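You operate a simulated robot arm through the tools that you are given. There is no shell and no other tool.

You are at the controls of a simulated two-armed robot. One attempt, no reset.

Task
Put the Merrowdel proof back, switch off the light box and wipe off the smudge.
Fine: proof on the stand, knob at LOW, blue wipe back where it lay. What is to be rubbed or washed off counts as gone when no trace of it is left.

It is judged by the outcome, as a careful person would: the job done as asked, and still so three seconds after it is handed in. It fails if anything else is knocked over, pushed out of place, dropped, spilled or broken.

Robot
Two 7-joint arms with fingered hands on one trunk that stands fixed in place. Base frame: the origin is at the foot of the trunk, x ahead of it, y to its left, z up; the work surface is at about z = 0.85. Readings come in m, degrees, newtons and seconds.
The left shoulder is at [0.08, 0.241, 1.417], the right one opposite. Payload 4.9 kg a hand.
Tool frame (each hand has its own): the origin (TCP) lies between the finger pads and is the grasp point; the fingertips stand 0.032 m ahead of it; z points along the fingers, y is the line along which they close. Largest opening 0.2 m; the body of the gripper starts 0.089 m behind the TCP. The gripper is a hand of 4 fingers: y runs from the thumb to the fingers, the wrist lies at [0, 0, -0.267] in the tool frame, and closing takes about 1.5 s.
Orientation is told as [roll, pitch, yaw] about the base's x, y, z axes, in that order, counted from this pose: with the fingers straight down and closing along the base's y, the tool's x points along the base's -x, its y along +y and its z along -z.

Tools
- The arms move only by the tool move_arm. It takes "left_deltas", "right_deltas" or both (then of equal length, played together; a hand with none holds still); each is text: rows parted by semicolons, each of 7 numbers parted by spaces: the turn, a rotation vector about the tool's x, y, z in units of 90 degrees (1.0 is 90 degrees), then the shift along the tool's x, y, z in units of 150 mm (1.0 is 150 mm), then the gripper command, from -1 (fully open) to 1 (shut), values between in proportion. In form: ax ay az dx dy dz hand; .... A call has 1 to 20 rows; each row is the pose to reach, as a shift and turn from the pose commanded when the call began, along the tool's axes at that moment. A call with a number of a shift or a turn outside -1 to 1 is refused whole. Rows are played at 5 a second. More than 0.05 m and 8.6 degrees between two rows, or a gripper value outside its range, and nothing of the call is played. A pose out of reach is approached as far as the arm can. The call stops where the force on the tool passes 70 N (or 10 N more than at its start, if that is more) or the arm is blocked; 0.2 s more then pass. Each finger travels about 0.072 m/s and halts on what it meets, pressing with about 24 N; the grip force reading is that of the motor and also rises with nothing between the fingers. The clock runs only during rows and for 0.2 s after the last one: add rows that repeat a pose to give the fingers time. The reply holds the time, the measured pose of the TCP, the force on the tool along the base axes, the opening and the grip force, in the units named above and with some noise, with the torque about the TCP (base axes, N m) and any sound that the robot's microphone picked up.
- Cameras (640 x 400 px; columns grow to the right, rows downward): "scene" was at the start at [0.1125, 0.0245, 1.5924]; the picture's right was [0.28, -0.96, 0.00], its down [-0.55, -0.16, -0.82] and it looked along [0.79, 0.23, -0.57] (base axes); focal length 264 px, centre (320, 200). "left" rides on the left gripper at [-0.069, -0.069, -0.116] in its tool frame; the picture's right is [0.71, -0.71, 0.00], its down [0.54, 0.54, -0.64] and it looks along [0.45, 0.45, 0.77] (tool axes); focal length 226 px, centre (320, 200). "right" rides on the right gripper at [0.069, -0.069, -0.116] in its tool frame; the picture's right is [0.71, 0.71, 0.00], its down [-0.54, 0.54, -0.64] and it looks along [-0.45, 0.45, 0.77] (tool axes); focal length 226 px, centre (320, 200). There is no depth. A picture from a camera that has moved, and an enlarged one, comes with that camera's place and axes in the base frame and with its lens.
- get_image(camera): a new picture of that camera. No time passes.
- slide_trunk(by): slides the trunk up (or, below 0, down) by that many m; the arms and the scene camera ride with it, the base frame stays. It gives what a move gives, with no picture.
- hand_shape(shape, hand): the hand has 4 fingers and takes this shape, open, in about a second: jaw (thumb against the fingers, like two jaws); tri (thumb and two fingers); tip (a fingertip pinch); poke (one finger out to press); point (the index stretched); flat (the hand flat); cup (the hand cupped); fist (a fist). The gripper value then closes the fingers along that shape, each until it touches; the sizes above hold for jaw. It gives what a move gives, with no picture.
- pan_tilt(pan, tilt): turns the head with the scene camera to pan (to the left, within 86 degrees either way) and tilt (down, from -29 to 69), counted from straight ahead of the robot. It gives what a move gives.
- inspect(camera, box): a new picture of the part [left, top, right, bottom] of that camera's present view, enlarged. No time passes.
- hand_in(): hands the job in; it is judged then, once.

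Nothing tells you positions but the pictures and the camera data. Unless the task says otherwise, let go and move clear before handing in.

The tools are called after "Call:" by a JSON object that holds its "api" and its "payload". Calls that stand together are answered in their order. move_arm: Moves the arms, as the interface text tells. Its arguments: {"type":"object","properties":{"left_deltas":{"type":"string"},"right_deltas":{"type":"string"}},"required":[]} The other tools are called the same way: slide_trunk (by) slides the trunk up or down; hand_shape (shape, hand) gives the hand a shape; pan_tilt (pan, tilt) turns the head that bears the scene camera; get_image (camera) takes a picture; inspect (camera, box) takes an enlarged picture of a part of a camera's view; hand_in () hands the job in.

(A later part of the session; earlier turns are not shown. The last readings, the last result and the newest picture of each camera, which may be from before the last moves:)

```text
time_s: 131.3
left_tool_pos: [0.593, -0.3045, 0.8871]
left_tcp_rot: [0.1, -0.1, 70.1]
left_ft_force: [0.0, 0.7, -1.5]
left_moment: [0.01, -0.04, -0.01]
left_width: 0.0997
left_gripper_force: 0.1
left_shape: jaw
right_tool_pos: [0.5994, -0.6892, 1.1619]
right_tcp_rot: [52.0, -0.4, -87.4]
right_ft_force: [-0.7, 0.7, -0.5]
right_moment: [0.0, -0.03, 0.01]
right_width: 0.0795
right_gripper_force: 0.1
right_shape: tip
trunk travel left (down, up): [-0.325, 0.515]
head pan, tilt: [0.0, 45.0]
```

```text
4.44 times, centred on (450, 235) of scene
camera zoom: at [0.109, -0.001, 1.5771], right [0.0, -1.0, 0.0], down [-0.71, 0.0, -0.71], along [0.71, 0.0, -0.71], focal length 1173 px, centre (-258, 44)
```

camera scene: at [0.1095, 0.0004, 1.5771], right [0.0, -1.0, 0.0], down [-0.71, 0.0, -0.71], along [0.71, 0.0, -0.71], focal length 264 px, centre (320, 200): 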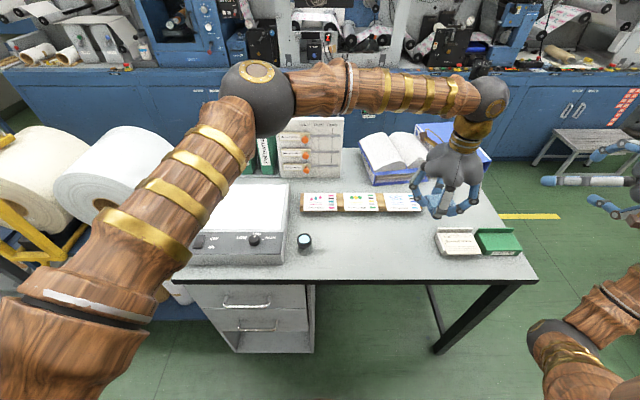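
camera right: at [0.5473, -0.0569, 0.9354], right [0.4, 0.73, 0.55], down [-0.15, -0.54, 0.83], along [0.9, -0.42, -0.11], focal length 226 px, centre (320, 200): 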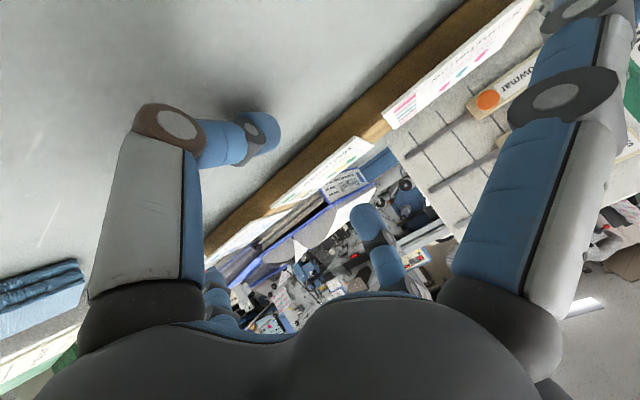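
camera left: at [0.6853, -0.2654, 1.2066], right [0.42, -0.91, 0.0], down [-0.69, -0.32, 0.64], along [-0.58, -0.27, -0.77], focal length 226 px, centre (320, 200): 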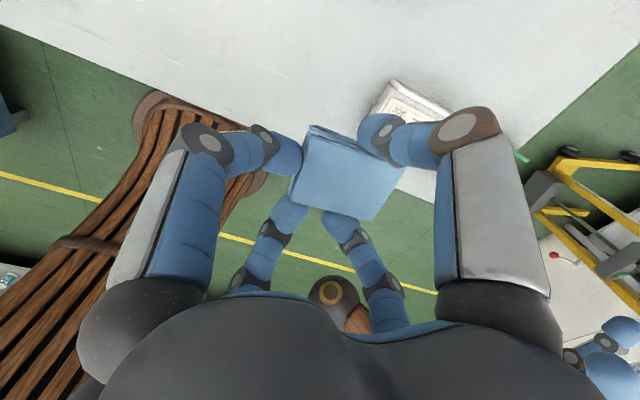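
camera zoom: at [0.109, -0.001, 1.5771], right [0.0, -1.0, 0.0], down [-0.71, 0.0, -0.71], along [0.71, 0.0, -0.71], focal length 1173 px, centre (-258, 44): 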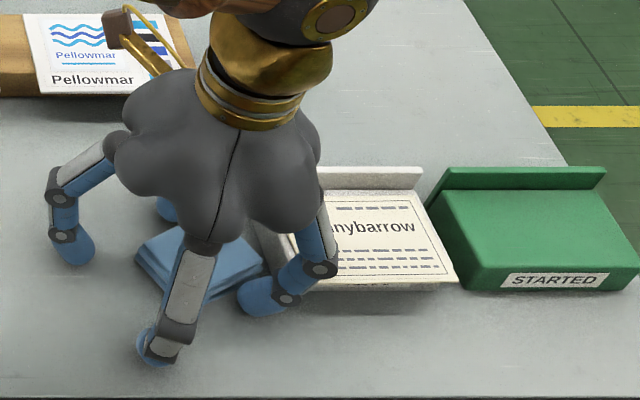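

Opening dragged and turned the wipe by about 17° and 1.5 cm. I'll re-close on it here (the fingers push it away from the tray), then set its pose again and release with only a tiny opening while lifting off.

Call:
{"api": "move_arm", "payload": {"left_deltas": "0 0 0 0 0 0 0.2; 0 0 0 0 0 0 0.5; 0 0 0 0 0 0 1; 0 0 0 0 0 0 1; 0 0 0 0 0 0 1; 0 0 0 0 0 0 1"}}

Call:
{"api": "inspect", "payload": {"camera": "left", "box": [230, 60, 430, 240]}}

Call:
{"api": "inspect", "payload": {"camera": "scene", "box": [380, 190, 520, 280]}}

```text
time_s: 132.7
left_tool_pos: [0.5949, -0.3003, 0.8873]
left_tcp_rot: [0.1, -0.2, 70.1]
left_ft_force: [2.5, 18.7, -0.8]
left_moment: [0.51, -0.04, 0.24]
left_width: 0.0454
left_gripper_force: 23.8
left_shape: jaw
right_tool_pos: [0.6005, -0.6881, 1.1628]
right_tcp_rot: [51.9, -0.5, -87.5]
right_ft_force: [0.0, 0.8, 0.2]
right_moment: [0.03, -0.02, -0.03]
right_width: 0.0797
right_gripper_force: 0.0
right_shape: tip
trunk travel left (down, up): [-0.325, 0.515]
head pan, tilt: [0.0, 45.0]
```

```text
2.22 times, centred on (330, 150) of left
camera zoom: at [0.6824, -0.2604, 1.0006], right [0.42, -0.91, 0.0], down [-0.69, -0.33, 0.64], along [-0.58, -0.27, -0.77], focal length 502 px, centre (298, 311)
```

zoom: 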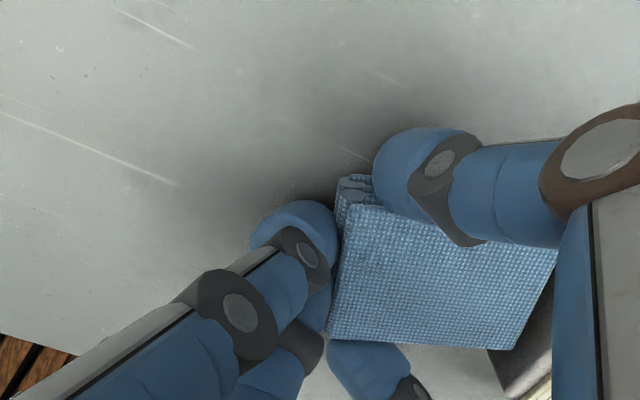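

```text
4.44 times, centred on (450, 235) of scene
camera zoom: at [0.1095, 0.0016, 1.5771], right [0.0, -1.0, 0.0], down [-0.71, 0.0, -0.71], along [0.71, 0.0, -0.71], focal length 1173 px, centre (-258, 44)
```

zoom: 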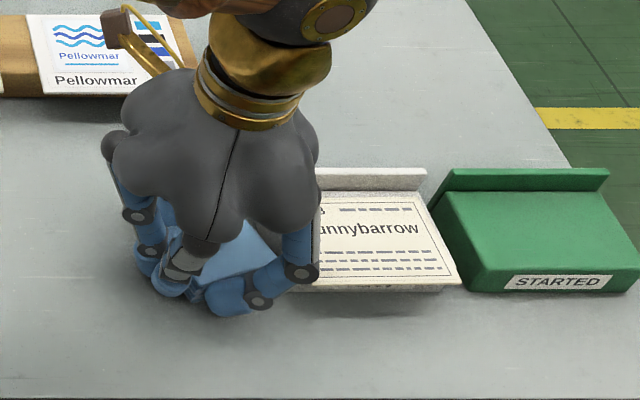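

The left fingers are pushing the wipe against the tray (19 N), so I'll ease off right away.

Call:
{"api": "move_arm", "payload": {"left_deltas": "0 0 0 0 0 0 0.45; 0 0 0 0 0 0 0.4; 0 0 0 0 0 0 0.35"}}

Call:
{"api": "inspect", "payload": {"camera": "left", "box": [230, 60, 430, 240]}}

Call:
{"api": "inspect", "payload": {"camera": "scene", "box": [380, 190, 520, 280]}}

```text
time_s: 133.5
left_tool_pos: [0.592, -0.3055, 0.8865]
left_tcp_rot: [0.0, 0.1, 70.1]
left_ft_force: [1.3, 5.8, 3.0]
left_moment: [0.1, -0.08, 0.05]
left_width: 0.0662
left_gripper_force: 0.1
left_shape: jaw
right_tool_pos: [0.5998, -0.6898, 1.1617]
right_tcp_rot: [51.9, -0.3, -87.3]
right_ft_force: [-0.3, -0.3, -0.2]
right_moment: [0.0, 0.02, 0.01]
right_width: 0.0798
right_gripper_force: 0.0
right_shape: tip
trunk travel left (down, up): [-0.325, 0.515]
head pan, tilt: [0.0, 45.0]
```

```text
2.22 times, centred on (330, 150) of left
camera zoom: at [0.6806, -0.2642, 1.0013], right [0.42, -0.91, 0.0], down [-0.69, -0.32, 0.64], along [-0.58, -0.27, -0.77], focal length 502 px, centre (298, 311)
```

zoom: 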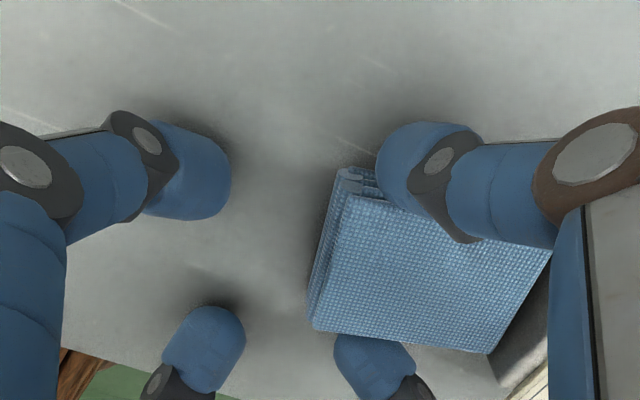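

```text
4.44 times, centred on (450, 235) of scene
camera zoom: at [0.1091, -0.0003, 1.5772], right [0.0, -1.0, 0.0], down [-0.71, 0.0, -0.71], along [0.71, 0.0, -0.71], focal length 1173 px, centre (-258, 44)
```

zoom: 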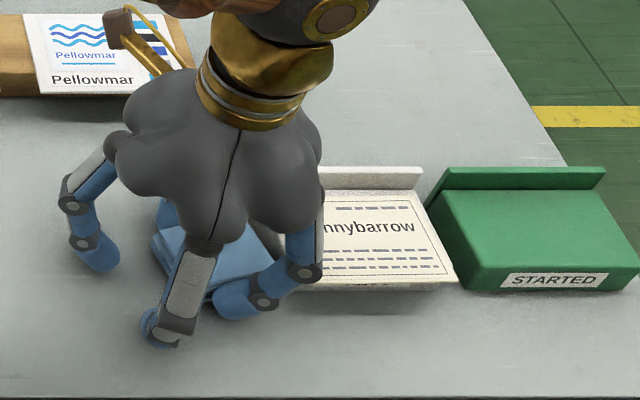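

The tray has not moved, but the wipe now rests against it at (0.606, -0.347). I'll lift the hand off, close the fingertips, and try dragging the wipe back by pressing lightly on its top.

Call:
{"api": "move_arm", "payload": {"left_deltas": "0 0 0 0 0 -0.1 0.33; 0 0 0 0 0 -0.2 0.33; 0 0 0 0 0 -0.35 0.33; 0 0 0 0 0 -0.4 1; 0 0 0 0 0 -0.4 1; 0 0 0 0 0 -0.4 1; 0 0 0 0 0 -0.4 1"}}

Call:
{"api": "inspect", "payload": {"camera": "left", "box": [230, 60, 450, 260]}}

Call:
{"api": "inspect", "payload": {"camera": "scene", "box": [380, 190, 520, 280]}}

```text
time_s: 135.1
left_tool_pos: [0.5932, -0.3061, 0.9448]
left_tcp_rot: [0.0, -0.1, 69.9]
left_ft_force: [1.4, 0.2, 0.8]
left_moment: [-0.03, -0.14, 0.0]
left_width: 0.0402
left_gripper_force: 24.2
left_shape: jaw
right_tool_pos: [0.5997, -0.6885, 1.1628]
right_tcp_rot: [52.1, -0.5, -87.4]
right_ft_force: [0.3, 0.0, -0.3]
right_moment: [-0.01, 0.01, 0.02]
right_width: 0.0796
right_gripper_force: 0.1
right_shape: tip
trunk travel left (down, up): [-0.325, 0.515]
head pan, tilt: [0.0, 45.0]
```

```text
2.00 times, centred on (340, 160) of left
camera zoom: at [0.6821, -0.2654, 1.0587], right [0.42, -0.91, 0.0], down [-0.69, -0.32, 0.64], along [-0.58, -0.27, -0.77], focal length 452 px, centre (280, 280)
```

zoom: 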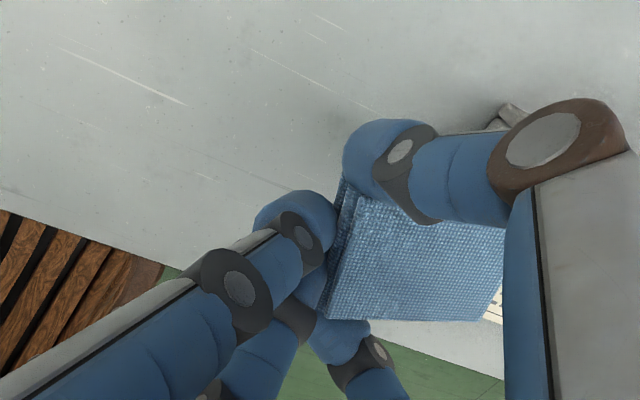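

```text
4.44 times, centred on (450, 235) of scene
camera zoom: at [0.1091, -0.0011, 1.5771], right [0.0, -1.0, 0.0], down [-0.71, 0.0, -0.71], along [0.71, 0.0, -0.71], focal length 1173 px, centre (-258, 44)
```

zoom: 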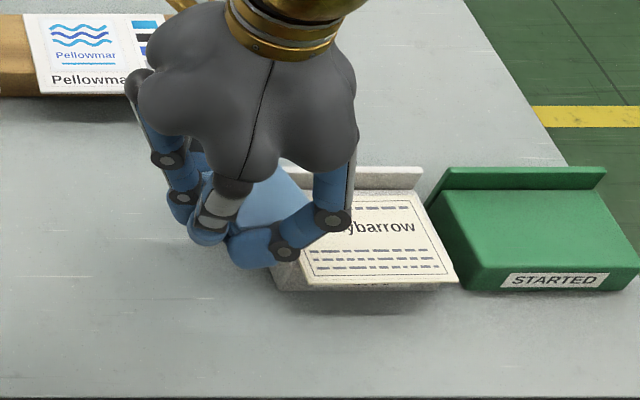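

Unexpectedly the wipe came up with the fingers and is held clear of the table, which is fine: I'll carry it 8 cm away from the tray, set it down there, and re-grip it properly.

Call:
{"api": "move_arm", "payload": {"left_deltas": "0 0 0 0 0 -0.05 1; 0 0 0 -0.17 0.06 -0.05 1; 0 0 0 -0.34 0.12 -0.05 1; 0 0 0 -0.5 0.182 -0.05 1; 0 0 0 -0.5 0.182 -0.05 1"}}

Call:
{"api": "get_image", "payload": {"camera": "left"}}

Call:
{"api": "inspect", "payload": {"camera": "scene", "box": [370, 180, 510, 280]}}

```text
time_s: 136.3
left_tool_pos: [0.5934, -0.226, 0.9533]
left_tcp_rot: [0.0, -0.1, 70.1]
left_ft_force: [-0.2, 0.3, -0.4]
left_moment: [0.04, 0.01, -0.02]
left_width: 0.0402
left_gripper_force: 23.9
left_shape: jaw
right_tool_pos: [0.6, -0.6901, 1.161]
right_tcp_rot: [52.0, -0.4, -87.5]
right_ft_force: [0.1, -0.4, 0.3]
right_moment: [0.03, -0.01, 0.0]
right_width: 0.0795
right_gripper_force: 0.1
right_shape: tip
trunk travel left (down, up): [-0.325, 0.515]
head pan, tilt: [0.0, 45.0]
```

```text
taken
camera left: at [0.6823, -0.186, 1.0679], right [0.42, -0.91, 0.0], down [-0.69, -0.32, 0.64], along [-0.58, -0.27, -0.77], focal length 226 px, centre (320, 200)
```

left: 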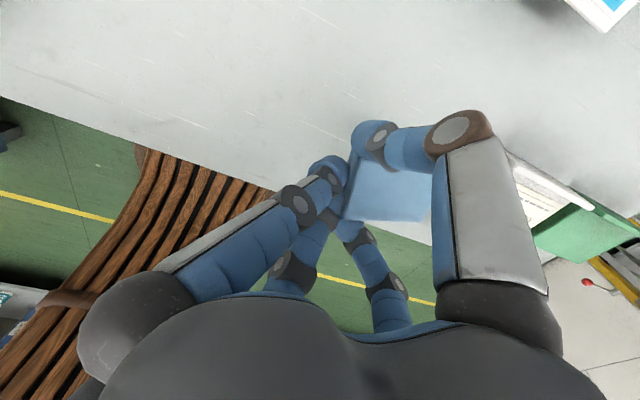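

```text
4.00 times, centred on (440, 230) of scene
camera zoom: at [0.1091, -0.0016, 1.5771], right [0.0, -1.0, 0.0], down [-0.71, 0.0, -0.71], along [0.71, 0.0, -0.71], focal length 1056 px, centre (-160, 80)
```

zoom: 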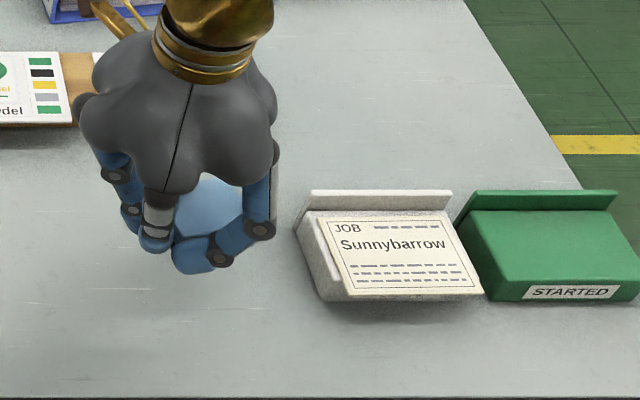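

Call:
{"api": "move_arm", "payload": {"left_deltas": "0 0 0 0 0 0.15 1; 0 0 0 0 0 0.3 1; 0 0 0 0 0 0.39 1"}}

Call:
{"api": "move_arm", "payload": {"left_deltas": "0 0 0 0 0 0.02 1; 0 0 0 0 0 0.04 1; 0 0 0 0 0 0.055 1"}}

Call:
{"api": "inspect", "payload": {"camera": "left", "box": [230, 60, 450, 260]}}

Call:
{"api": "inspect", "payload": {"camera": "scene", "box": [370, 190, 470, 270]}}

```text
time_s: 137.1
left_tool_pos: [0.5947, -0.226, 0.8951]
left_tcp_rot: [-0.1, 0.0, 70.0]
left_ft_force: [-0.8, 0.4, -0.1]
left_moment: [0.0, 0.01, 0.04]
left_width: 0.04
left_gripper_force: 23.9
left_shape: jaw
right_tool_pos: [0.6004, -0.6893, 1.163]
right_tcp_rot: [52.0, -0.5, -87.4]
right_ft_force: [0.4, 0.3, -0.2]
right_moment: [-0.01, -0.02, 0.01]
right_width: 0.0796
right_gripper_force: 0.1
right_shape: tip
trunk travel left (down, up): [-0.325, 0.515]
head pan, tilt: [0.0, 45.0]
```

```text
time_s: 137.9
left_tool_pos: [0.5934, -0.2245, 0.8876]
left_tcp_rot: [0.0, 0.0, 70.0]
left_ft_force: [-1.0, -0.4, 0.6]
left_moment: [-0.01, -0.02, 0.03]
left_width: 0.0397
left_gripper_force: 23.9
left_shape: jaw
right_tool_pos: [0.6, -0.6904, 1.1596]
right_tcp_rot: [52.0, -0.4, -87.4]
right_ft_force: [-0.3, 0.1, 0.1]
right_moment: [0.02, 0.02, 0.04]
right_width: 0.0799
right_gripper_force: 0.0
right_shape: tip
trunk travel left (down, up): [-0.325, 0.515]
head pan, tilt: [0.0, 45.0]
```

```text
2.00 times, centred on (340, 160) of left
camera zoom: at [0.6812, -0.185, 1.002], right [0.42, -0.91, 0.0], down [-0.69, -0.32, 0.64], along [-0.58, -0.27, -0.77], focal length 452 px, centre (280, 280)
```

zoom: 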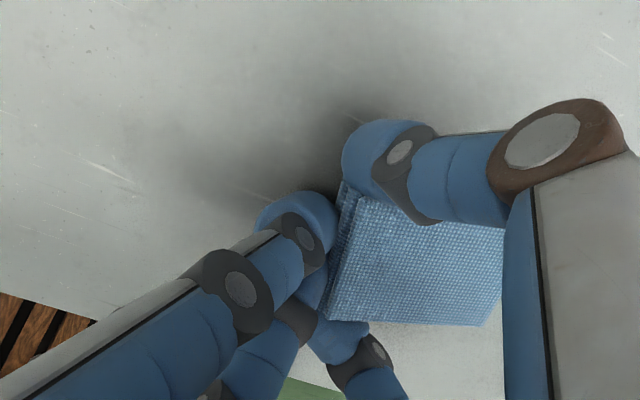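

```text
5.00 times, centred on (420, 230) of scene
camera zoom: at [0.1091, -0.001, 1.5771], right [0.0, -1.0, 0.0], down [-0.71, 0.0, -0.71], along [0.71, 0.0, -0.71], focal length 1320 px, centre (-180, 50)
```

zoom: 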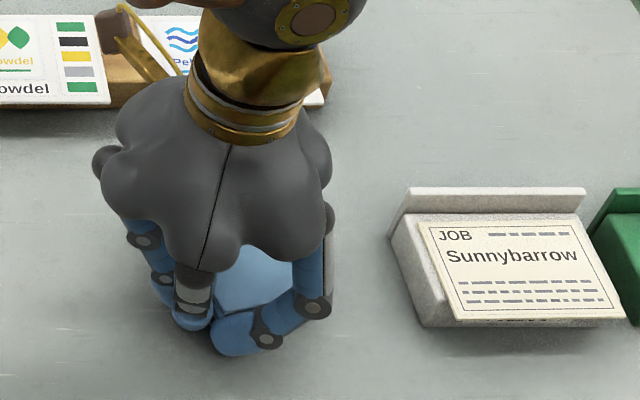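

Call:
{"api": "move_arm", "payload": {"left_deltas": "0 0 0 0 0 0.01 1; 0 0 0 0 0 0.02 1; 0 0 0 0 0 0.02 0.5; 0 0 0 0 0 0.01 0.2; 0 0 0 0 0 0 -0.1; 0 0 0 0 0 0 -0.3; 0 0 0 0 0 -0.05 -0.5; 0 0 0 0 0 -0.15 -0.5; 0 0 0 0 0 -0.35 -0.5; 0 0 0 0 0 -0.55 -0.5"}}

Call:
{"api": "get_image", "payload": {"camera": "left"}}

Call:
{"api": "inspect", "payload": {"camera": "left", "box": [240, 60, 440, 240]}}

```text
time_s: 140.1
left_tool_pos: [0.5905, -0.2252, 0.971]
left_tcp_rot: [0.0, 0.0, 70.1]
left_ft_force: [-0.7, 0.1, -0.1]
left_moment: [0.0, 0.02, -0.01]
left_width: 0.1495
left_gripper_force: 0.0
left_shape: jaw
right_tool_pos: [0.5989, -0.6902, 1.162]
right_tcp_rot: [51.9, -0.4, -87.4]
right_ft_force: [0.3, -0.3, -0.3]
right_moment: [0.02, 0.02, 0.02]
right_width: 0.0797
right_gripper_force: 0.1
right_shape: tip
trunk travel left (down, up): [-0.325, 0.515]
head pan, tilt: [0.0, 45.0]
```

```text
taken
camera left: at [0.6797, -0.1837, 1.0855], right [0.42, -0.91, 0.0], down [-0.69, -0.32, 0.64], along [-0.58, -0.27, -0.77], focal length 226 px, centre (320, 200)
```

left: 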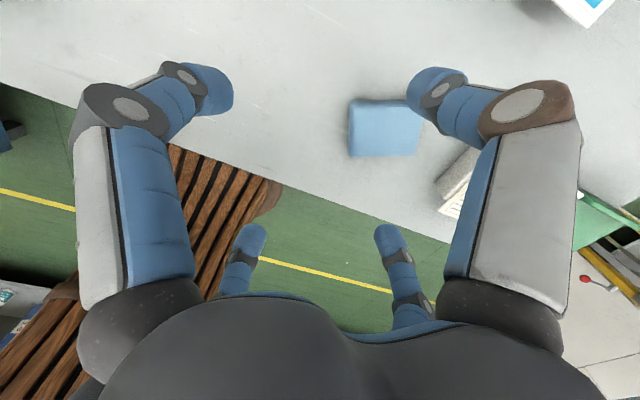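

```text
2.22 times, centred on (340, 150) of left
camera zoom: at [0.6797, -0.1837, 1.0855], right [0.42, -0.91, 0.0], down [-0.69, -0.32, 0.64], along [-0.58, -0.27, -0.77], focal length 502 px, centre (276, 311)
```

zoom: 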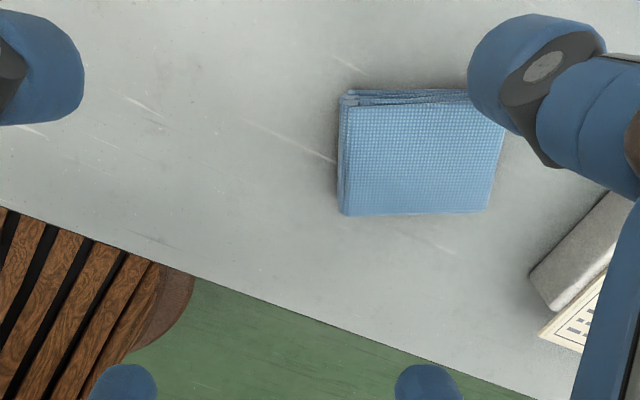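

The wipe is free on open table at (0.621, -0.285), turned 24.5°. I'll turn the hand to line its fingers up with the wipe's four sides and centre over it.

Call:
{"api": "move_arm", "payload": {"left_deltas": "0 0 -0.0823 0.051 -0.055 0 -0.2; 0 0 -0.1647 0.102 -0.109 0 -0.1; 0 0 -0.247 0.154 -0.164 0 0; 0 0 -0.3293 0.205 -0.219 0 0.1; 0 0 -0.4117 0.256 -0.273 0 0.15; 0 0 -0.494 0.307 -0.328 0.1 0.15; 0 0 -0.494 0.307 -0.328 0.15 0.15"}}

Call:
{"api": "inspect", "payload": {"camera": "left", "box": [220, 60, 420, 240]}}

```text
time_s: 141.7
left_tool_pos: [0.625, -0.2832, 0.9497]
left_tcp_rot: [0.1, 0.0, 114.7]
left_ft_force: [-0.1, -0.8, 0.3]
left_moment: [-0.03, 0.0, 0.04]
left_width: 0.0856
left_gripper_force: 0.2
left_shape: jaw
right_tool_pos: [0.6004, -0.6902, 1.1621]
right_tcp_rot: [52.0, -0.4, -87.3]
right_ft_force: [1.1, 0.1, 0.3]
right_moment: [-0.01, -0.02, -0.03]
right_width: 0.0795
right_gripper_force: 0.0
right_shape: tip
trunk travel left (down, up): [-0.325, 0.515]
head pan, tilt: [0.0, 45.0]
```

```text
2.22 times, centred on (320, 150) of left
camera zoom: at [0.6575, -0.1928, 1.0634], right [0.94, -0.35, 0.0], down [-0.27, -0.72, 0.64], along [-0.22, -0.6, -0.77], focal length 502 px, centre (320, 311)
```

zoom: 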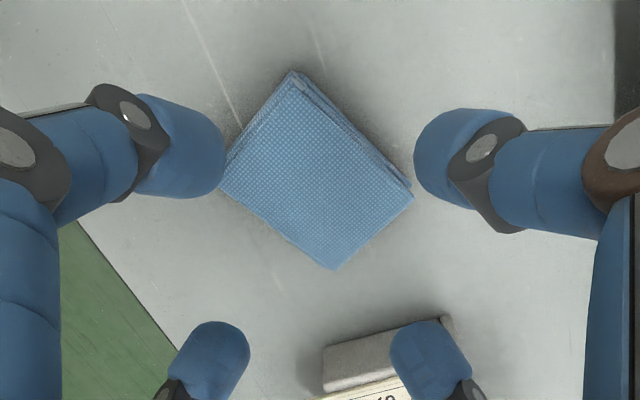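

Call:
{"api": "move_arm", "payload": {"left_deltas": "0 0 -0.022 -0.014 0.012 0.1 0.15; 0 0 -0.044 -0.014 0.012 0.2 0.15; 0 0 -0.044 -0.014 0.012 0.3 0.15; 0 0 -0.044 -0.014 0.012 0.4 0.15; 0 0 -0.044 -0.014 0.012 0.43 0.15"}}

Call:
{"api": "inspect", "payload": {"camera": "left", "box": [220, 60, 420, 240]}}

```text
time_s: 142.9
left_tool_pos: [0.6184, -0.2836, 0.8847]
left_tcp_rot: [0.0, 0.0, 118.4]
left_ft_force: [-0.2, -0.3, 0.1]
left_moment: [0.0, 0.0, 0.01]
left_width: 0.0854
left_gripper_force: 0.0
left_shape: jaw
right_tool_pos: [0.5997, -0.6887, 1.1615]
right_tcp_rot: [52.0, -0.4, -87.4]
right_ft_force: [-0.5, 1.2, -0.4]
right_moment: [-0.01, 0.0, 0.02]
right_width: 0.0798
right_gripper_force: 0.1
right_shape: tip
trunk travel left (down, up): [-0.325, 0.515]
head pan, tilt: [0.0, 45.0]
```

```text
2.22 times, centred on (320, 150) of left
camera zoom: at [0.6481, -0.1907, 0.9989], right [0.96, -0.28, 0.0], down [-0.22, -0.73, 0.64], along [-0.18, -0.62, -0.77], focal length 502 px, centre (320, 311)
```

zoom: 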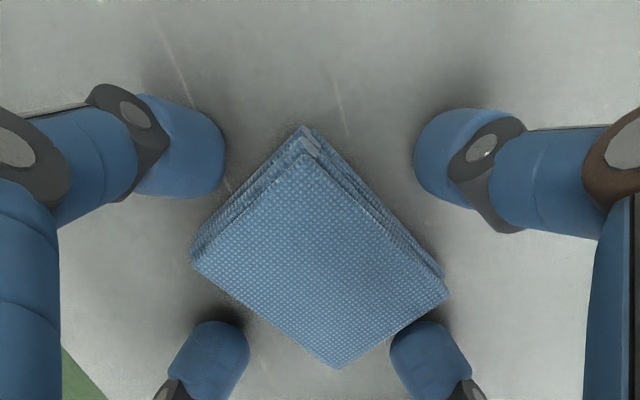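

Call:
{"api": "move_arm", "payload": {"left_deltas": "0 0 0 0 0 0 0.3; 0 0 0 0 0 0 0.6; 0 0 0 0 0 0 1; 0 0 0 0 0 0 1; 0 0 0 0 0 0 1"}}

Call:
{"api": "inspect", "payload": {"camera": "left", "box": [220, 60, 420, 240]}}

```text
time_s: 144.1
left_tool_pos: [0.6198, -0.284, 0.8844]
left_tcp_rot: [0.0, 0.0, 118.5]
left_ft_force: [0.4, -0.6, 0.1]
left_moment: [0.0, 0.02, -0.02]
left_width: 0.0576
left_gripper_force: 24.1
left_shape: jaw
right_tool_pos: [0.5996, -0.6901, 1.1611]
right_tcp_rot: [52.0, -0.4, -87.4]
right_ft_force: [-0.2, 0.5, -0.4]
right_moment: [0.03, -0.02, -0.03]
right_width: 0.0797
right_gripper_force: 0.1
right_shape: tip
trunk travel left (down, up): [-0.325, 0.515]
head pan, tilt: [0.0, 45.0]
```

```text
2.22 times, centred on (320, 150) of left
camera zoom: at [0.6482, -0.1908, 0.9988], right [0.96, -0.28, 0.0], down [-0.22, -0.73, 0.64], along [-0.18, -0.62, -0.77], focal length 502 px, centre (320, 311)
```

zoom: 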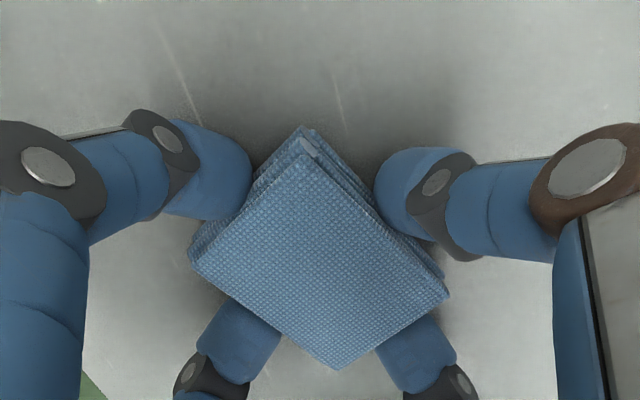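

A clean four-sided grip without disturbing it. I'll lift, turn −20° and move it over its original spot.

Call:
{"api": "move_arm", "payload": {"left_deltas": "0 0 0 0 0 -0.15 1; 0 0 0 0 0 -0.34 1; 0 0 0.076 0.048 0.078 -0.34 1; 0 0 0.151 0.096 0.155 -0.34 1; 0 0 0.227 0.144 0.233 -0.34 1; 0 0 0.227 0.144 0.233 -0.34 1"}}

Call:
{"api": "inspect", "payload": {"camera": "left", "box": [220, 60, 420, 240]}}

Call:
{"api": "inspect", "payload": {"camera": "scene", "box": [380, 190, 520, 280]}}

```text
time_s: 145.5
left_tool_pos: [0.6027, -0.3189, 0.9345]
left_tcp_rot: [0.0, 0.0, 97.8]
left_ft_force: [0.2, 0.3, -0.6]
left_moment: [-0.05, -0.01, -0.04]
left_width: 0.0579
left_gripper_force: 24.2
left_shape: jaw
right_tool_pos: [0.5994, -0.6895, 1.1617]
right_tcp_rot: [52.1, -0.5, -87.4]
right_ft_force: [0.6, 0.2, -1.0]
right_moment: [0.02, -0.02, 0.02]
right_width: 0.0793
right_gripper_force: 0.1
right_shape: tip
trunk travel left (down, up): [-0.325, 0.515]
head pan, tilt: [0.0, 45.0]
```

```text
2.22 times, centred on (320, 150) of left
camera zoom: at [0.661, -0.2421, 1.048], right [0.8, -0.6, 0.0], down [-0.46, -0.61, 0.64], along [-0.39, -0.51, -0.77], focal length 502 px, centre (320, 311)
```

zoom: 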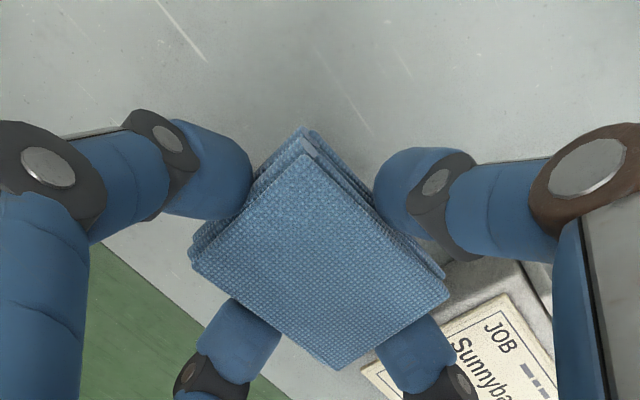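

```text
4.44 times, centred on (450, 235) of scene
camera zoom: at [0.1094, -0.0008, 1.5771], right [0.0, -1.0, 0.0], down [-0.71, 0.0, -0.71], along [0.71, 0.0, -0.71], focal length 1173 px, centre (-258, 44)
```

zoom: 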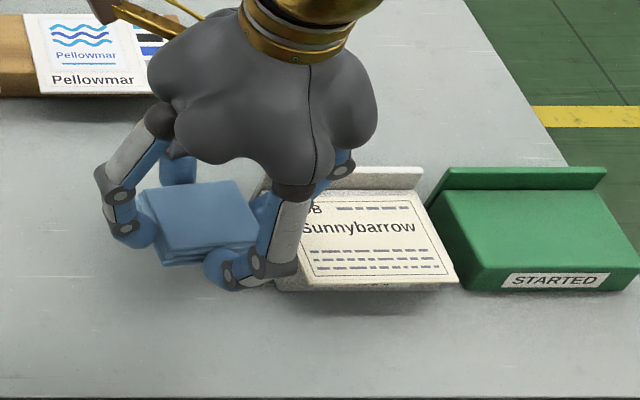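

Call:
{"api": "move_arm", "payload": {"left_deltas": "0 0 0 -0.002 0.013 0.08 1; 0 0 0 -0.002 0.013 0.16 1; 0 0 0 -0.002 0.013 0.23 1; 0 0 0 -0.002 0.013 0.23 1"}}

Call:
{"api": "inspect", "payload": {"camera": "left", "box": [220, 60, 420, 240]}}

Call:
{"api": "inspect", "payload": {"camera": "scene", "box": [380, 190, 520, 280]}}

```text
time_s: 146.5
left_tool_pos: [0.6007, -0.3206, 0.9008]
left_tcp_rot: [0.0, -0.1, 98.0]
left_ft_force: [1.3, -0.4, -0.7]
left_moment: [-0.02, 0.0, 0.03]
left_width: 0.0578
left_gripper_force: 23.8
left_shape: jaw
right_tool_pos: [0.6003, -0.6898, 1.162]
right_tcp_rot: [52.0, -0.4, -87.4]
right_ft_force: [-0.3, 0.3, -0.3]
right_moment: [-0.02, 0.0, -0.01]
right_width: 0.0801
right_gripper_force: 0.0
right_shape: tip
trunk travel left (down, up): [-0.325, 0.515]
head pan, tilt: [0.0, 45.0]
```

```text
2.22 times, centred on (320, 150) of left
camera zoom: at [0.6584, -0.2428, 1.0148], right [0.8, -0.6, 0.0], down [-0.46, -0.61, 0.64], along [-0.39, -0.51, -0.77], focal length 502 px, centre (320, 311)
```

zoom: 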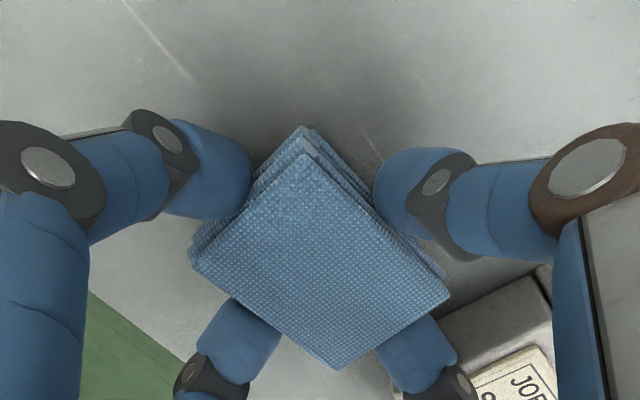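

```text
4.44 times, centred on (450, 235) of scene
camera zoom: at [0.1091, -0.0011, 1.5771], right [0.0, -1.0, 0.0], down [-0.71, 0.0, -0.71], along [0.71, 0.0, -0.71], focal length 1173 px, centre (-258, 44)
```

zoom: 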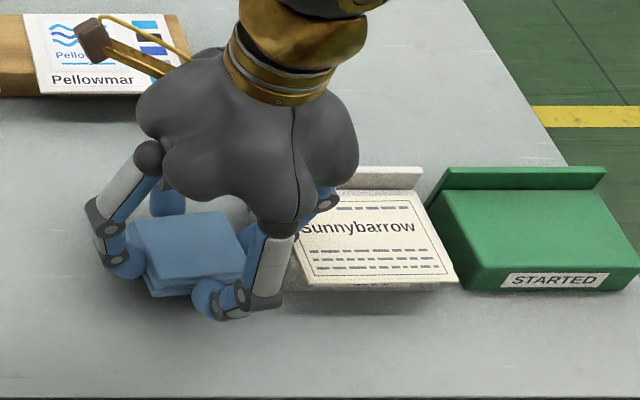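

Aligned over the original spot. Lowering the last 1.6 cm with care for the tray.

Call:
{"api": "move_arm", "payload": {"left_deltas": "0 0 0 0 0 0.035 1; 0 0 0 0 0 0.07 1; 0 0 0 0 0 0.1 1; 0 0 0 0 0 0.105 1"}}

Call:
{"api": "inspect", "payload": {"camera": "left", "box": [220, 60, 420, 240]}}

```text
time_s: 147.5
left_tool_pos: [0.5987, -0.3151, 0.8848]
left_tcp_rot: [-0.1, -0.1, 98.1]
left_ft_force: [2.6, 19.6, 11.4]
left_moment: [-0.75, -0.11, 0.35]
left_width: 0.0576
left_gripper_force: 23.7
left_shape: jaw
right_tool_pos: [0.5992, -0.6882, 1.1637]
right_tcp_rot: [52.0, -0.5, -87.4]
right_ft_force: [0.0, -0.7, 0.1]
right_moment: [-0.01, 0.03, -0.02]
right_width: 0.08
right_gripper_force: 0.0
right_shape: tip
trunk travel left (down, up): [-0.325, 0.515]
head pan, tilt: [0.0, 45.0]
```

```text
2.22 times, centred on (320, 150) of left
camera zoom: at [0.6567, -0.239, 0.9997], right [0.8, -0.6, 0.0], down [-0.46, -0.61, 0.64], along [-0.38, -0.51, -0.77], focal length 502 px, centre (320, 311)
```

zoom: 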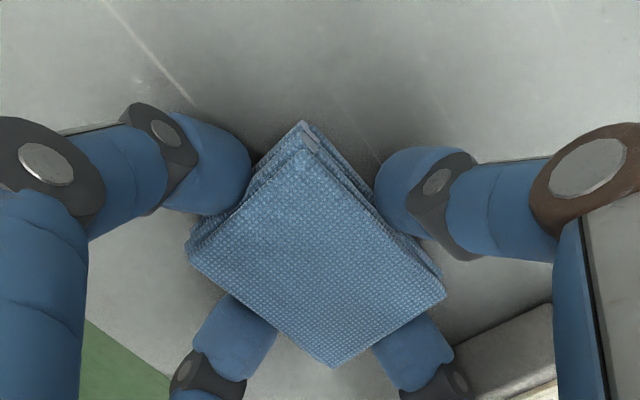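

The −y finger touches the tray (20 N sideways), so I'll ease 7 mm away from it before letting go.

Call:
{"api": "move_arm", "payload": {"left_deltas": "0 0 0 -0.025 -0.003 0 1; 0 0 0 -0.05 -0.006 0 1; 0 0 0 -0.05 -0.006 0 1"}}

Call:
{"api": "inspect", "payload": {"camera": "scene", "box": [380, 190, 520, 280]}}

```text
time_s: 148.3
left_tool_pos: [0.5954, -0.3131, 0.8831]
left_tcp_rot: [0.0, 0.1, 97.9]
left_ft_force: [1.2, -5.4, 5.6]
left_moment: [-0.01, -0.12, -0.15]
left_width: 0.0575
left_gripper_force: 23.6
left_shape: jaw
right_tool_pos: [0.5996, -0.6899, 1.1617]
right_tcp_rot: [52.0, -0.3, -87.4]
right_ft_force: [-0.4, 0.4, -0.1]
right_moment: [-0.01, 0.02, 0.0]
right_width: 0.0797
right_gripper_force: 0.0
right_shape: tip
trunk travel left (down, up): [-0.325, 0.515]
head pan, tilt: [0.0, 45.0]
```

```text
4.44 times, centred on (450, 235) of scene
camera zoom: at [0.1088, -0.0018, 1.5771], right [0.0, -1.0, 0.0], down [-0.71, 0.0, -0.71], along [0.71, 0.0, -0.71], focal length 1173 px, centre (-258, 44)
```

zoom: 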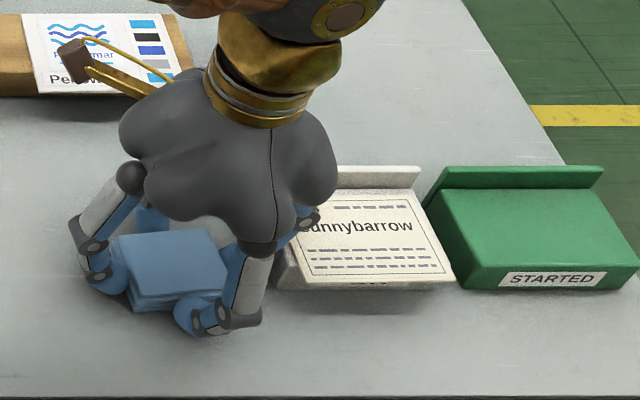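

Call:
{"api": "move_arm", "payload": {"left_deltas": "0 0 0 0.002 -0.013 0 1; 0 0 0 0.003 -0.02 -0.005 1; 0 0 0 0.003 -0.02 -0.005 0.35; 0 0 0 0.003 -0.02 -0.005 0.24; 0 0 0 0.003 -0.02 -0.005 0.24"}}

Call:
{"api": "inspect", "payload": {"camera": "left", "box": [220, 60, 420, 240]}}

```text
time_s: 149.5
left_tool_pos: [0.6015, -0.312, 0.885]
left_tcp_rot: [0.1, -0.1, 98.0]
left_ft_force: [-0.2, 1.0, 0.5]
left_moment: [-0.01, -0.02, 0.02]
left_width: 0.0754
left_gripper_force: 0.0
left_shape: jaw
right_tool_pos: [0.5995, -0.6888, 1.1616]
right_tcp_rot: [52.0, -0.4, -87.3]
right_ft_force: [-0.8, 0.8, 0.7]
right_moment: [0.0, 0.01, 0.0]
right_width: 0.0798
right_gripper_force: 0.0
right_shape: tip
trunk travel left (down, up): [-0.325, 0.515]
head pan, tilt: [0.0, 45.0]
```

```text
2.22 times, centred on (320, 150) of left
camera zoom: at [0.6598, -0.2339, 0.9993], right [0.8, -0.6, 0.0], down [-0.46, -0.61, 0.64], along [-0.39, -0.51, -0.77], focal length 502 px, centre (320, 311)
```

zoom: 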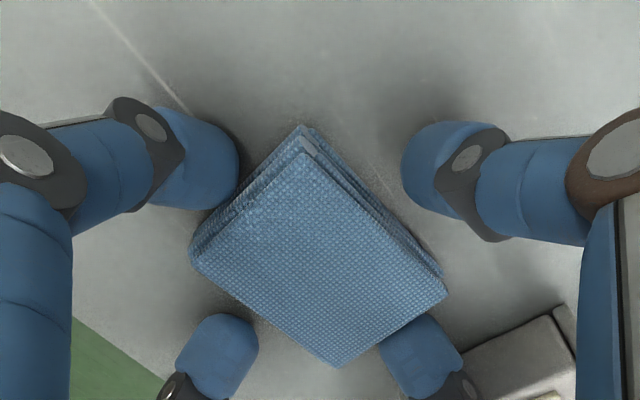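

Released cleanly without moving it. Lifting straight off.

Call:
{"api": "move_arm", "payload": {"left_deltas": "0 0 0 0 0 -0.06 0.22; 0 0 0 0 0 -0.15 0.18; 0 0 0 0 0 -0.3 0.1; 0 0 0 0 0 -0.55 0; 0 0 0 0 0 -0.85 -0.2"}}

Call:
{"api": "inspect", "payload": {"camera": "scene", "box": [380, 190, 520, 280]}}

Call:
{"api": "get_image", "payload": {"camera": "left"}}

```text
time_s: 150.7
left_tool_pos: [0.5993, -0.3104, 1.0156]
left_tcp_rot: [0.0, 0.1, 98.0]
left_ft_force: [-0.9, -0.2, -0.3]
left_moment: [-0.01, -0.02, 0.0]
left_width: 0.1196
left_gripper_force: 0.2
left_shape: jaw
right_tool_pos: [0.5991, -0.6904, 1.1625]
right_tcp_rot: [52.0, -0.5, -87.5]
right_ft_force: [-0.7, 0.1, -0.1]
right_moment: [-0.01, -0.04, -0.04]
right_width: 0.0799
right_gripper_force: 0.1
right_shape: tip
trunk travel left (down, up): [-0.325, 0.515]
head pan, tilt: [0.0, 45.0]
```

```text
4.44 times, centred on (450, 235) of scene
camera zoom: at [0.1079, -0.0005, 1.5771], right [0.0, -1.0, 0.0], down [-0.71, 0.0, -0.71], along [0.71, 0.0, -0.71], focal length 1173 px, centre (-258, 44)
```

zoom: 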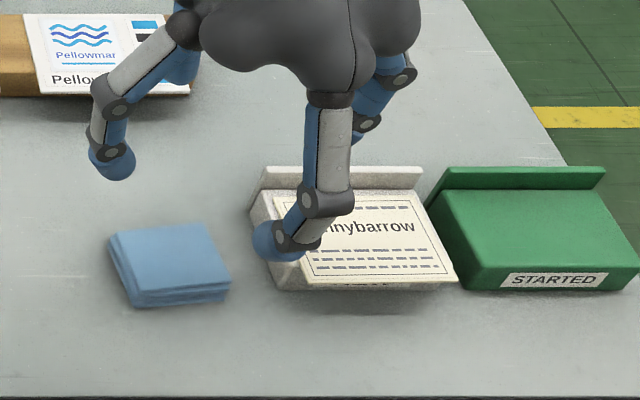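

```text
taken
camera left: at [0.6585, -0.234, 1.1297], right [0.8, -0.6, 0.0], down [-0.46, -0.61, 0.64], along [-0.39, -0.51, -0.77], focal length 226 px, centre (320, 200)
```

left: 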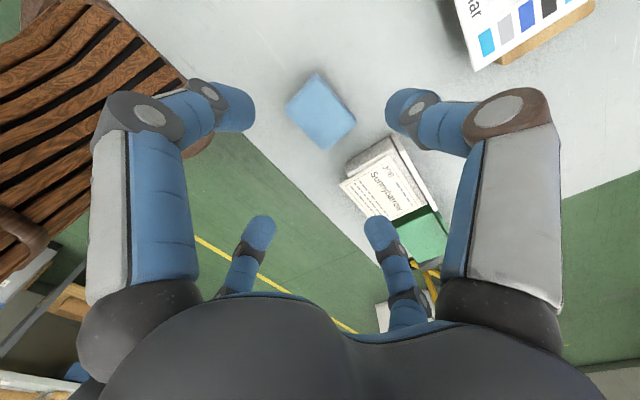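

Call:
{"api": "inspect", "payload": {"camera": "scene", "box": [390, 225, 490, 275]}}

```text
6.40 times, centred on (440, 250) of scene
camera zoom: at [0.1079, -0.0005, 1.5771], right [0.0, -1.0, 0.0], down [-0.71, 0.0, -0.71], along [0.71, 0.0, -0.71], focal length 1689 px, centre (-448, -120)
```

zoom: 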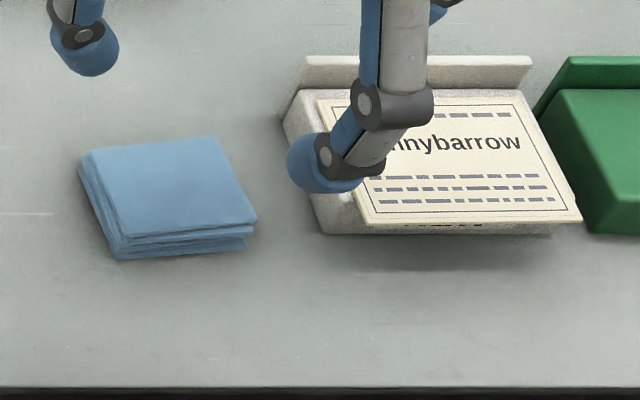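

The wipe is square but 15 mm left of its original place (tray unmoved). I'll nudge it back with the closed fingertips from its left side.

Call:
{"api": "move_arm", "payload": {"left_deltas": "0 0 0 -0.15 -0.02 0 0.2; 0 0 0 -0.3 -0.04 0 0.6; 0 0 0 -0.466 -0.059 0.1 1; 0 0 0 -0.466 -0.059 0.35 1; 0 0 0 -0.466 -0.059 0.6 1; 0 0 0 -0.466 -0.059 0.8 1; 0 0 0 -0.466 -0.059 0.864 1"}}

Call:
{"api": "inspect", "payload": {"camera": "scene", "box": [380, 210, 480, 280]}}

Call:
{"api": "get_image", "payload": {"camera": "left"}}

```text
time_s: 152.3
left_tool_pos: [0.5998, -0.2397, 0.8868]
left_tcp_rot: [-0.3, 0.3, 98.1]
left_ft_force: [2.8, 2.6, 31.2]
left_moment: [0.23, 0.02, -0.08]
left_width: 0.0
left_gripper_force: 24.4
left_shape: jaw
right_tool_pos: [0.5958, -0.6882, 1.1646]
right_tcp_rot: [52.1, -0.4, -87.4]
right_ft_force: [-0.9, 0.1, 0.5]
right_moment: [0.03, 0.02, -0.05]
right_width: 0.0797
right_gripper_force: 0.0
right_shape: tip
trunk travel left (down, up): [-0.325, 0.515]
head pan, tilt: [0.0, 45.0]
```

```text
5.71 times, centred on (430, 245) of scene
camera zoom: at [0.1045, 0.0015, 1.5782], right [0.0, -1.0, 0.0], down [-0.71, 0.0, -0.71], along [0.71, 0.0, -0.71], focal length 1508 px, centre (-309, -57)
```

zoom: 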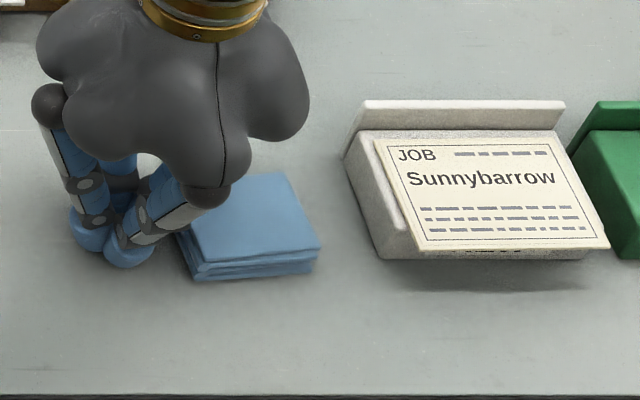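

```text
taken
camera left: at [0.6581, -0.162, 1.0017], right [0.8, -0.6, 0.01], down [-0.46, -0.61, 0.64], along [-0.38, -0.52, -0.77], focal length 226 px, centre (320, 200)
```

left: 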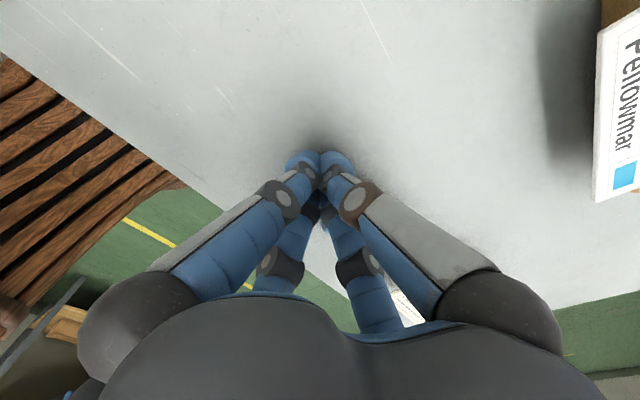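

Call:
{"api": "move_arm", "payload": {"left_deltas": "0 0 0 0 0 -0.03 1; 0 0 0 0.05 0.007 -0.03 1; 0 0 0 0.1 0.014 -0.03 1; 0 0 0 0.15 0.021 -0.03 1"}}

Call:
{"api": "inspect", "payload": {"camera": "scene", "box": [390, 225, 490, 275]}}

```text
time_s: 153.3
left_tool_pos: [0.5986, -0.2626, 0.8871]
left_tcp_rot: [-0.2, 0.1, 97.9]
left_ft_force: [0.4, 13.8, 25.4]
left_moment: [0.79, 0.07, -0.07]
left_width: 0.0
left_gripper_force: 23.4
left_shape: jaw
right_tool_pos: [0.5983, -0.6878, 1.1648]
right_tcp_rot: [52.2, -0.5, -87.4]
right_ft_force: [0.5, 0.3, -0.5]
right_moment: [0.01, -0.01, 0.0]
right_width: 0.0796
right_gripper_force: 0.1
right_shape: tip
trunk travel left (down, up): [-0.325, 0.515]
head pan, tilt: [0.0, 45.0]
```

```text
6.40 times, centred on (440, 250) of scene
camera zoom: at [0.1066, 0.0018, 1.5773], right [0.0, -1.0, 0.0], down [-0.71, 0.0, -0.71], along [0.71, 0.0, -0.71], focal length 1689 px, centre (-448, -120)
```

zoom: 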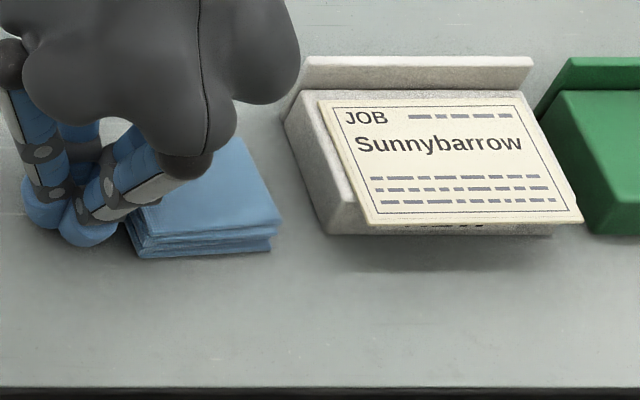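

Call:
{"api": "move_arm", "payload": {"left_deltas": "0 0 0 0.014 0.002 0 1; 0 0 0 0.028 0.004 0 1; 0 0 0 0.028 0.004 0 1"}}

Call:
{"api": "move_arm", "payload": {"left_deltas": "0 0 0 -0.1 -0.014 0 1; 0 0 0 -0.2 -0.03 -0.15 1; 0 0 0 -0.3 -0.04 -0.45 1; 0 0 0 -0.3 -0.04 -0.75 1; 0 0 0 -0.3 -0.04 -1 1"}}

Call:
{"api": "inspect", "payload": {"camera": "scene", "box": [390, 225, 490, 275]}}

```text
time_s: 154.1
left_tool_pos: [0.598, -0.2688, 0.8867]
left_tcp_rot: [-0.1, 0.1, 98.0]
left_ft_force: [-1.1, 5.8, 17.0]
left_moment: [0.39, 0.05, 0.02]
left_width: 0.0
left_gripper_force: 23.8
left_shape: jaw
right_tool_pos: [0.5984, -0.6891, 1.1622]
right_tcp_rot: [52.1, -0.5, -87.5]
right_ft_force: [0.4, 0.1, 0.0]
right_moment: [0.01, 0.04, 0.01]
right_width: 0.0797
right_gripper_force: 0.0
right_shape: tip
trunk travel left (down, up): [-0.325, 0.515]
head pan, tilt: [0.0, 45.0]
```

```text
time_s: 155.3
left_tool_pos: [0.5999, -0.2221, 1.0365]
left_tcp_rot: [0.1, 0.0, 97.9]
left_ft_force: [0.3, 0.4, -0.9]
left_moment: [-0.03, -0.01, -0.02]
left_width: 0.0
left_gripper_force: 23.7
left_shape: jaw
right_tool_pos: [0.5993, -0.6893, 1.1631]
right_tcp_rot: [51.9, -0.4, -87.4]
right_ft_force: [-0.5, -0.3, -0.3]
right_moment: [-0.03, -0.01, 0.0]
right_width: 0.0801
right_gripper_force: 0.0
right_shape: tip
trunk travel left (down, up): [-0.325, 0.515]
head pan, tilt: [0.0, 45.0]
```

```text
6.40 times, centred on (440, 250) of scene
camera zoom: at [0.1081, -0.0004, 1.5771], right [0.0, -1.0, 0.0], down [-0.71, 0.0, -0.71], along [0.71, 0.0, -0.71], focal length 1689 px, centre (-448, -120)
```

zoom: 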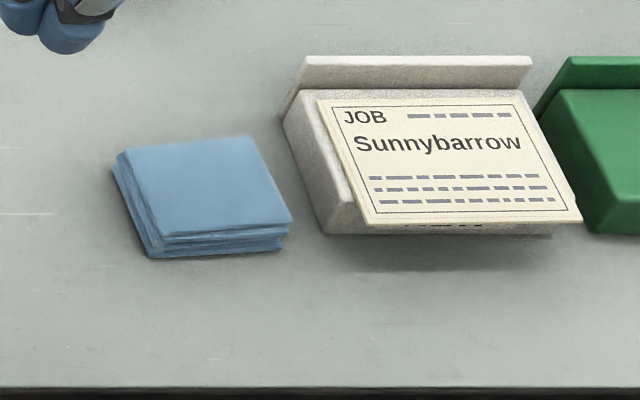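

The wipe is back within about 3 mm of where it lay, and the tray is untouched. Now the knob and switch: I'll bring the left hand back over the light box.

Call:
{"api": "move_arm", "payload": {"left_deltas": "0 0 0 -0.1 -0.05 -0.3 1; 0 0 0 -0.35 -0.16 -0.45 1; 0 0 0 -0.62 -0.28 -0.53 1; 0 0 0 -0.887 -0.394 -0.533 1"}}

Call:
{"api": "move_arm", "payload": {"left_deltas": "0 0 0 -0.22 -0.1 0 0.5; 0 0 0 -0.44 -0.2 0 0; 0 0 0 -0.66 -0.3 0 0; 0 0 0 -0.887 -0.394 0 0"}}

Call:
{"api": "move_arm", "payload": {"left_deltas": "0 0 0.089 -0.05 0 0 0; 0 0 0.178 -0.1 0 0 0; 0 0 0.267 -0.15 0 0 0; 0 0 0.356 -0.2 0 0 0; 0 0 0.445 -0.25 0 0 0; 0 0 0.534 -0.3 0 0 0; 0 0 0.623 -0.35 0 0 0; 0 0 0.712 -0.4 0 0 0; 0 0 0.801 -0.45 0 0 0; 0 0 0.89 -0.45 0 0 0; 0 0 0.978 -0.45 0 0 0"}}

Call:
{"api": "get_image", "payload": {"camera": "left"}}

Call:
{"api": "get_image", "payload": {"camera": "scene"}}

```text
time_s: 156.3
left_tool_pos: [0.6409, -0.0829, 1.1183]
left_tcp_rot: [-0.1, 0.1, 98.0]
left_ft_force: [0.1, 1.3, 0.5]
left_moment: [-0.03, 0.01, 0.05]
left_width: 0.0
left_gripper_force: 24.0
left_shape: jaw
right_tool_pos: [0.5992, -0.6888, 1.163]
right_tcp_rot: [52.0, -0.5, -87.5]
right_ft_force: [0.2, 0.4, 0.0]
right_moment: [0.0, -0.01, -0.01]
right_width: 0.0796
right_gripper_force: 0.0
right_shape: tip
trunk travel left (down, up): [-0.325, 0.515]
head pan, tilt: [0.0, 45.0]
```

```text
time_s: 157.3
left_tool_pos: [0.6801, 0.0554, 1.1172]
left_tcp_rot: [-0.1, 0.2, 98.0]
left_ft_force: [-1.2, 1.2, -0.1]
left_moment: [-0.03, 0.0, 0.03]
left_width: 0.0999
left_gripper_force: 0.1
left_shape: jaw
right_tool_pos: [0.6006, -0.6886, 1.1632]
right_tcp_rot: [52.0, -0.4, -87.3]
right_ft_force: [0.2, 0.8, 0.1]
right_moment: [-0.02, 0.02, -0.01]
right_width: 0.0797
right_gripper_force: 0.3
right_shape: tip
trunk travel left (down, up): [-0.325, 0.515]
head pan, tilt: [0.0, 45.0]
```

```text
time_s: 159.7
left_tool_pos: [0.6701, 0.1242, 1.1166]
left_tcp_rot: [0.0, 0.0, 9.9]
left_ft_force: [-0.4, -0.1, 0.1]
left_moment: [0.01, 0.0, -0.02]
left_width: 0.0995
left_gripper_force: 0.1
left_shape: jaw
right_tool_pos: [0.5988, -0.6901, 1.162]
right_tcp_rot: [51.9, -0.5, -87.4]
right_ft_force: [1.0, -0.1, 0.2]
right_moment: [0.0, -0.02, 0.0]
right_width: 0.0799
right_gripper_force: 0.0
right_shape: tip
trunk travel left (down, up): [-0.325, 0.515]
head pan, tilt: [0.0, 45.0]
```

```text
taken
camera left: at [0.7499, 0.0663, 1.2315], right [-0.58, -0.82, 0.0], down [-0.63, 0.44, 0.64], along [-0.53, 0.37, -0.77], focal length 226 px, centre (320, 200)
```

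left: 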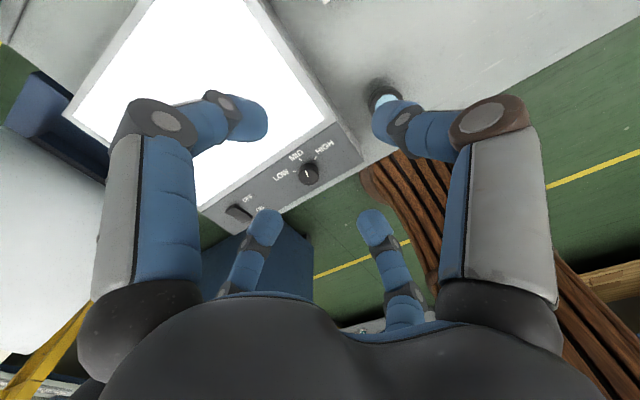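

```text
taken
camera scene: at [0.1091, -0.0008, 1.5771], right [0.0, -1.0, 0.0], down [-0.71, 0.0, -0.71], along [0.71, 0.0, -0.71], focal length 264 px, centre (320, 200)
```

scene: 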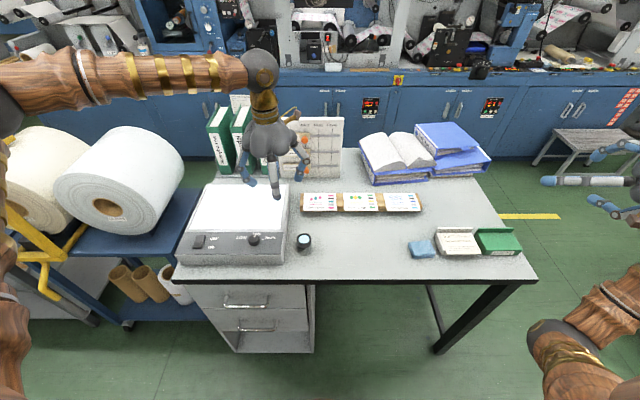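

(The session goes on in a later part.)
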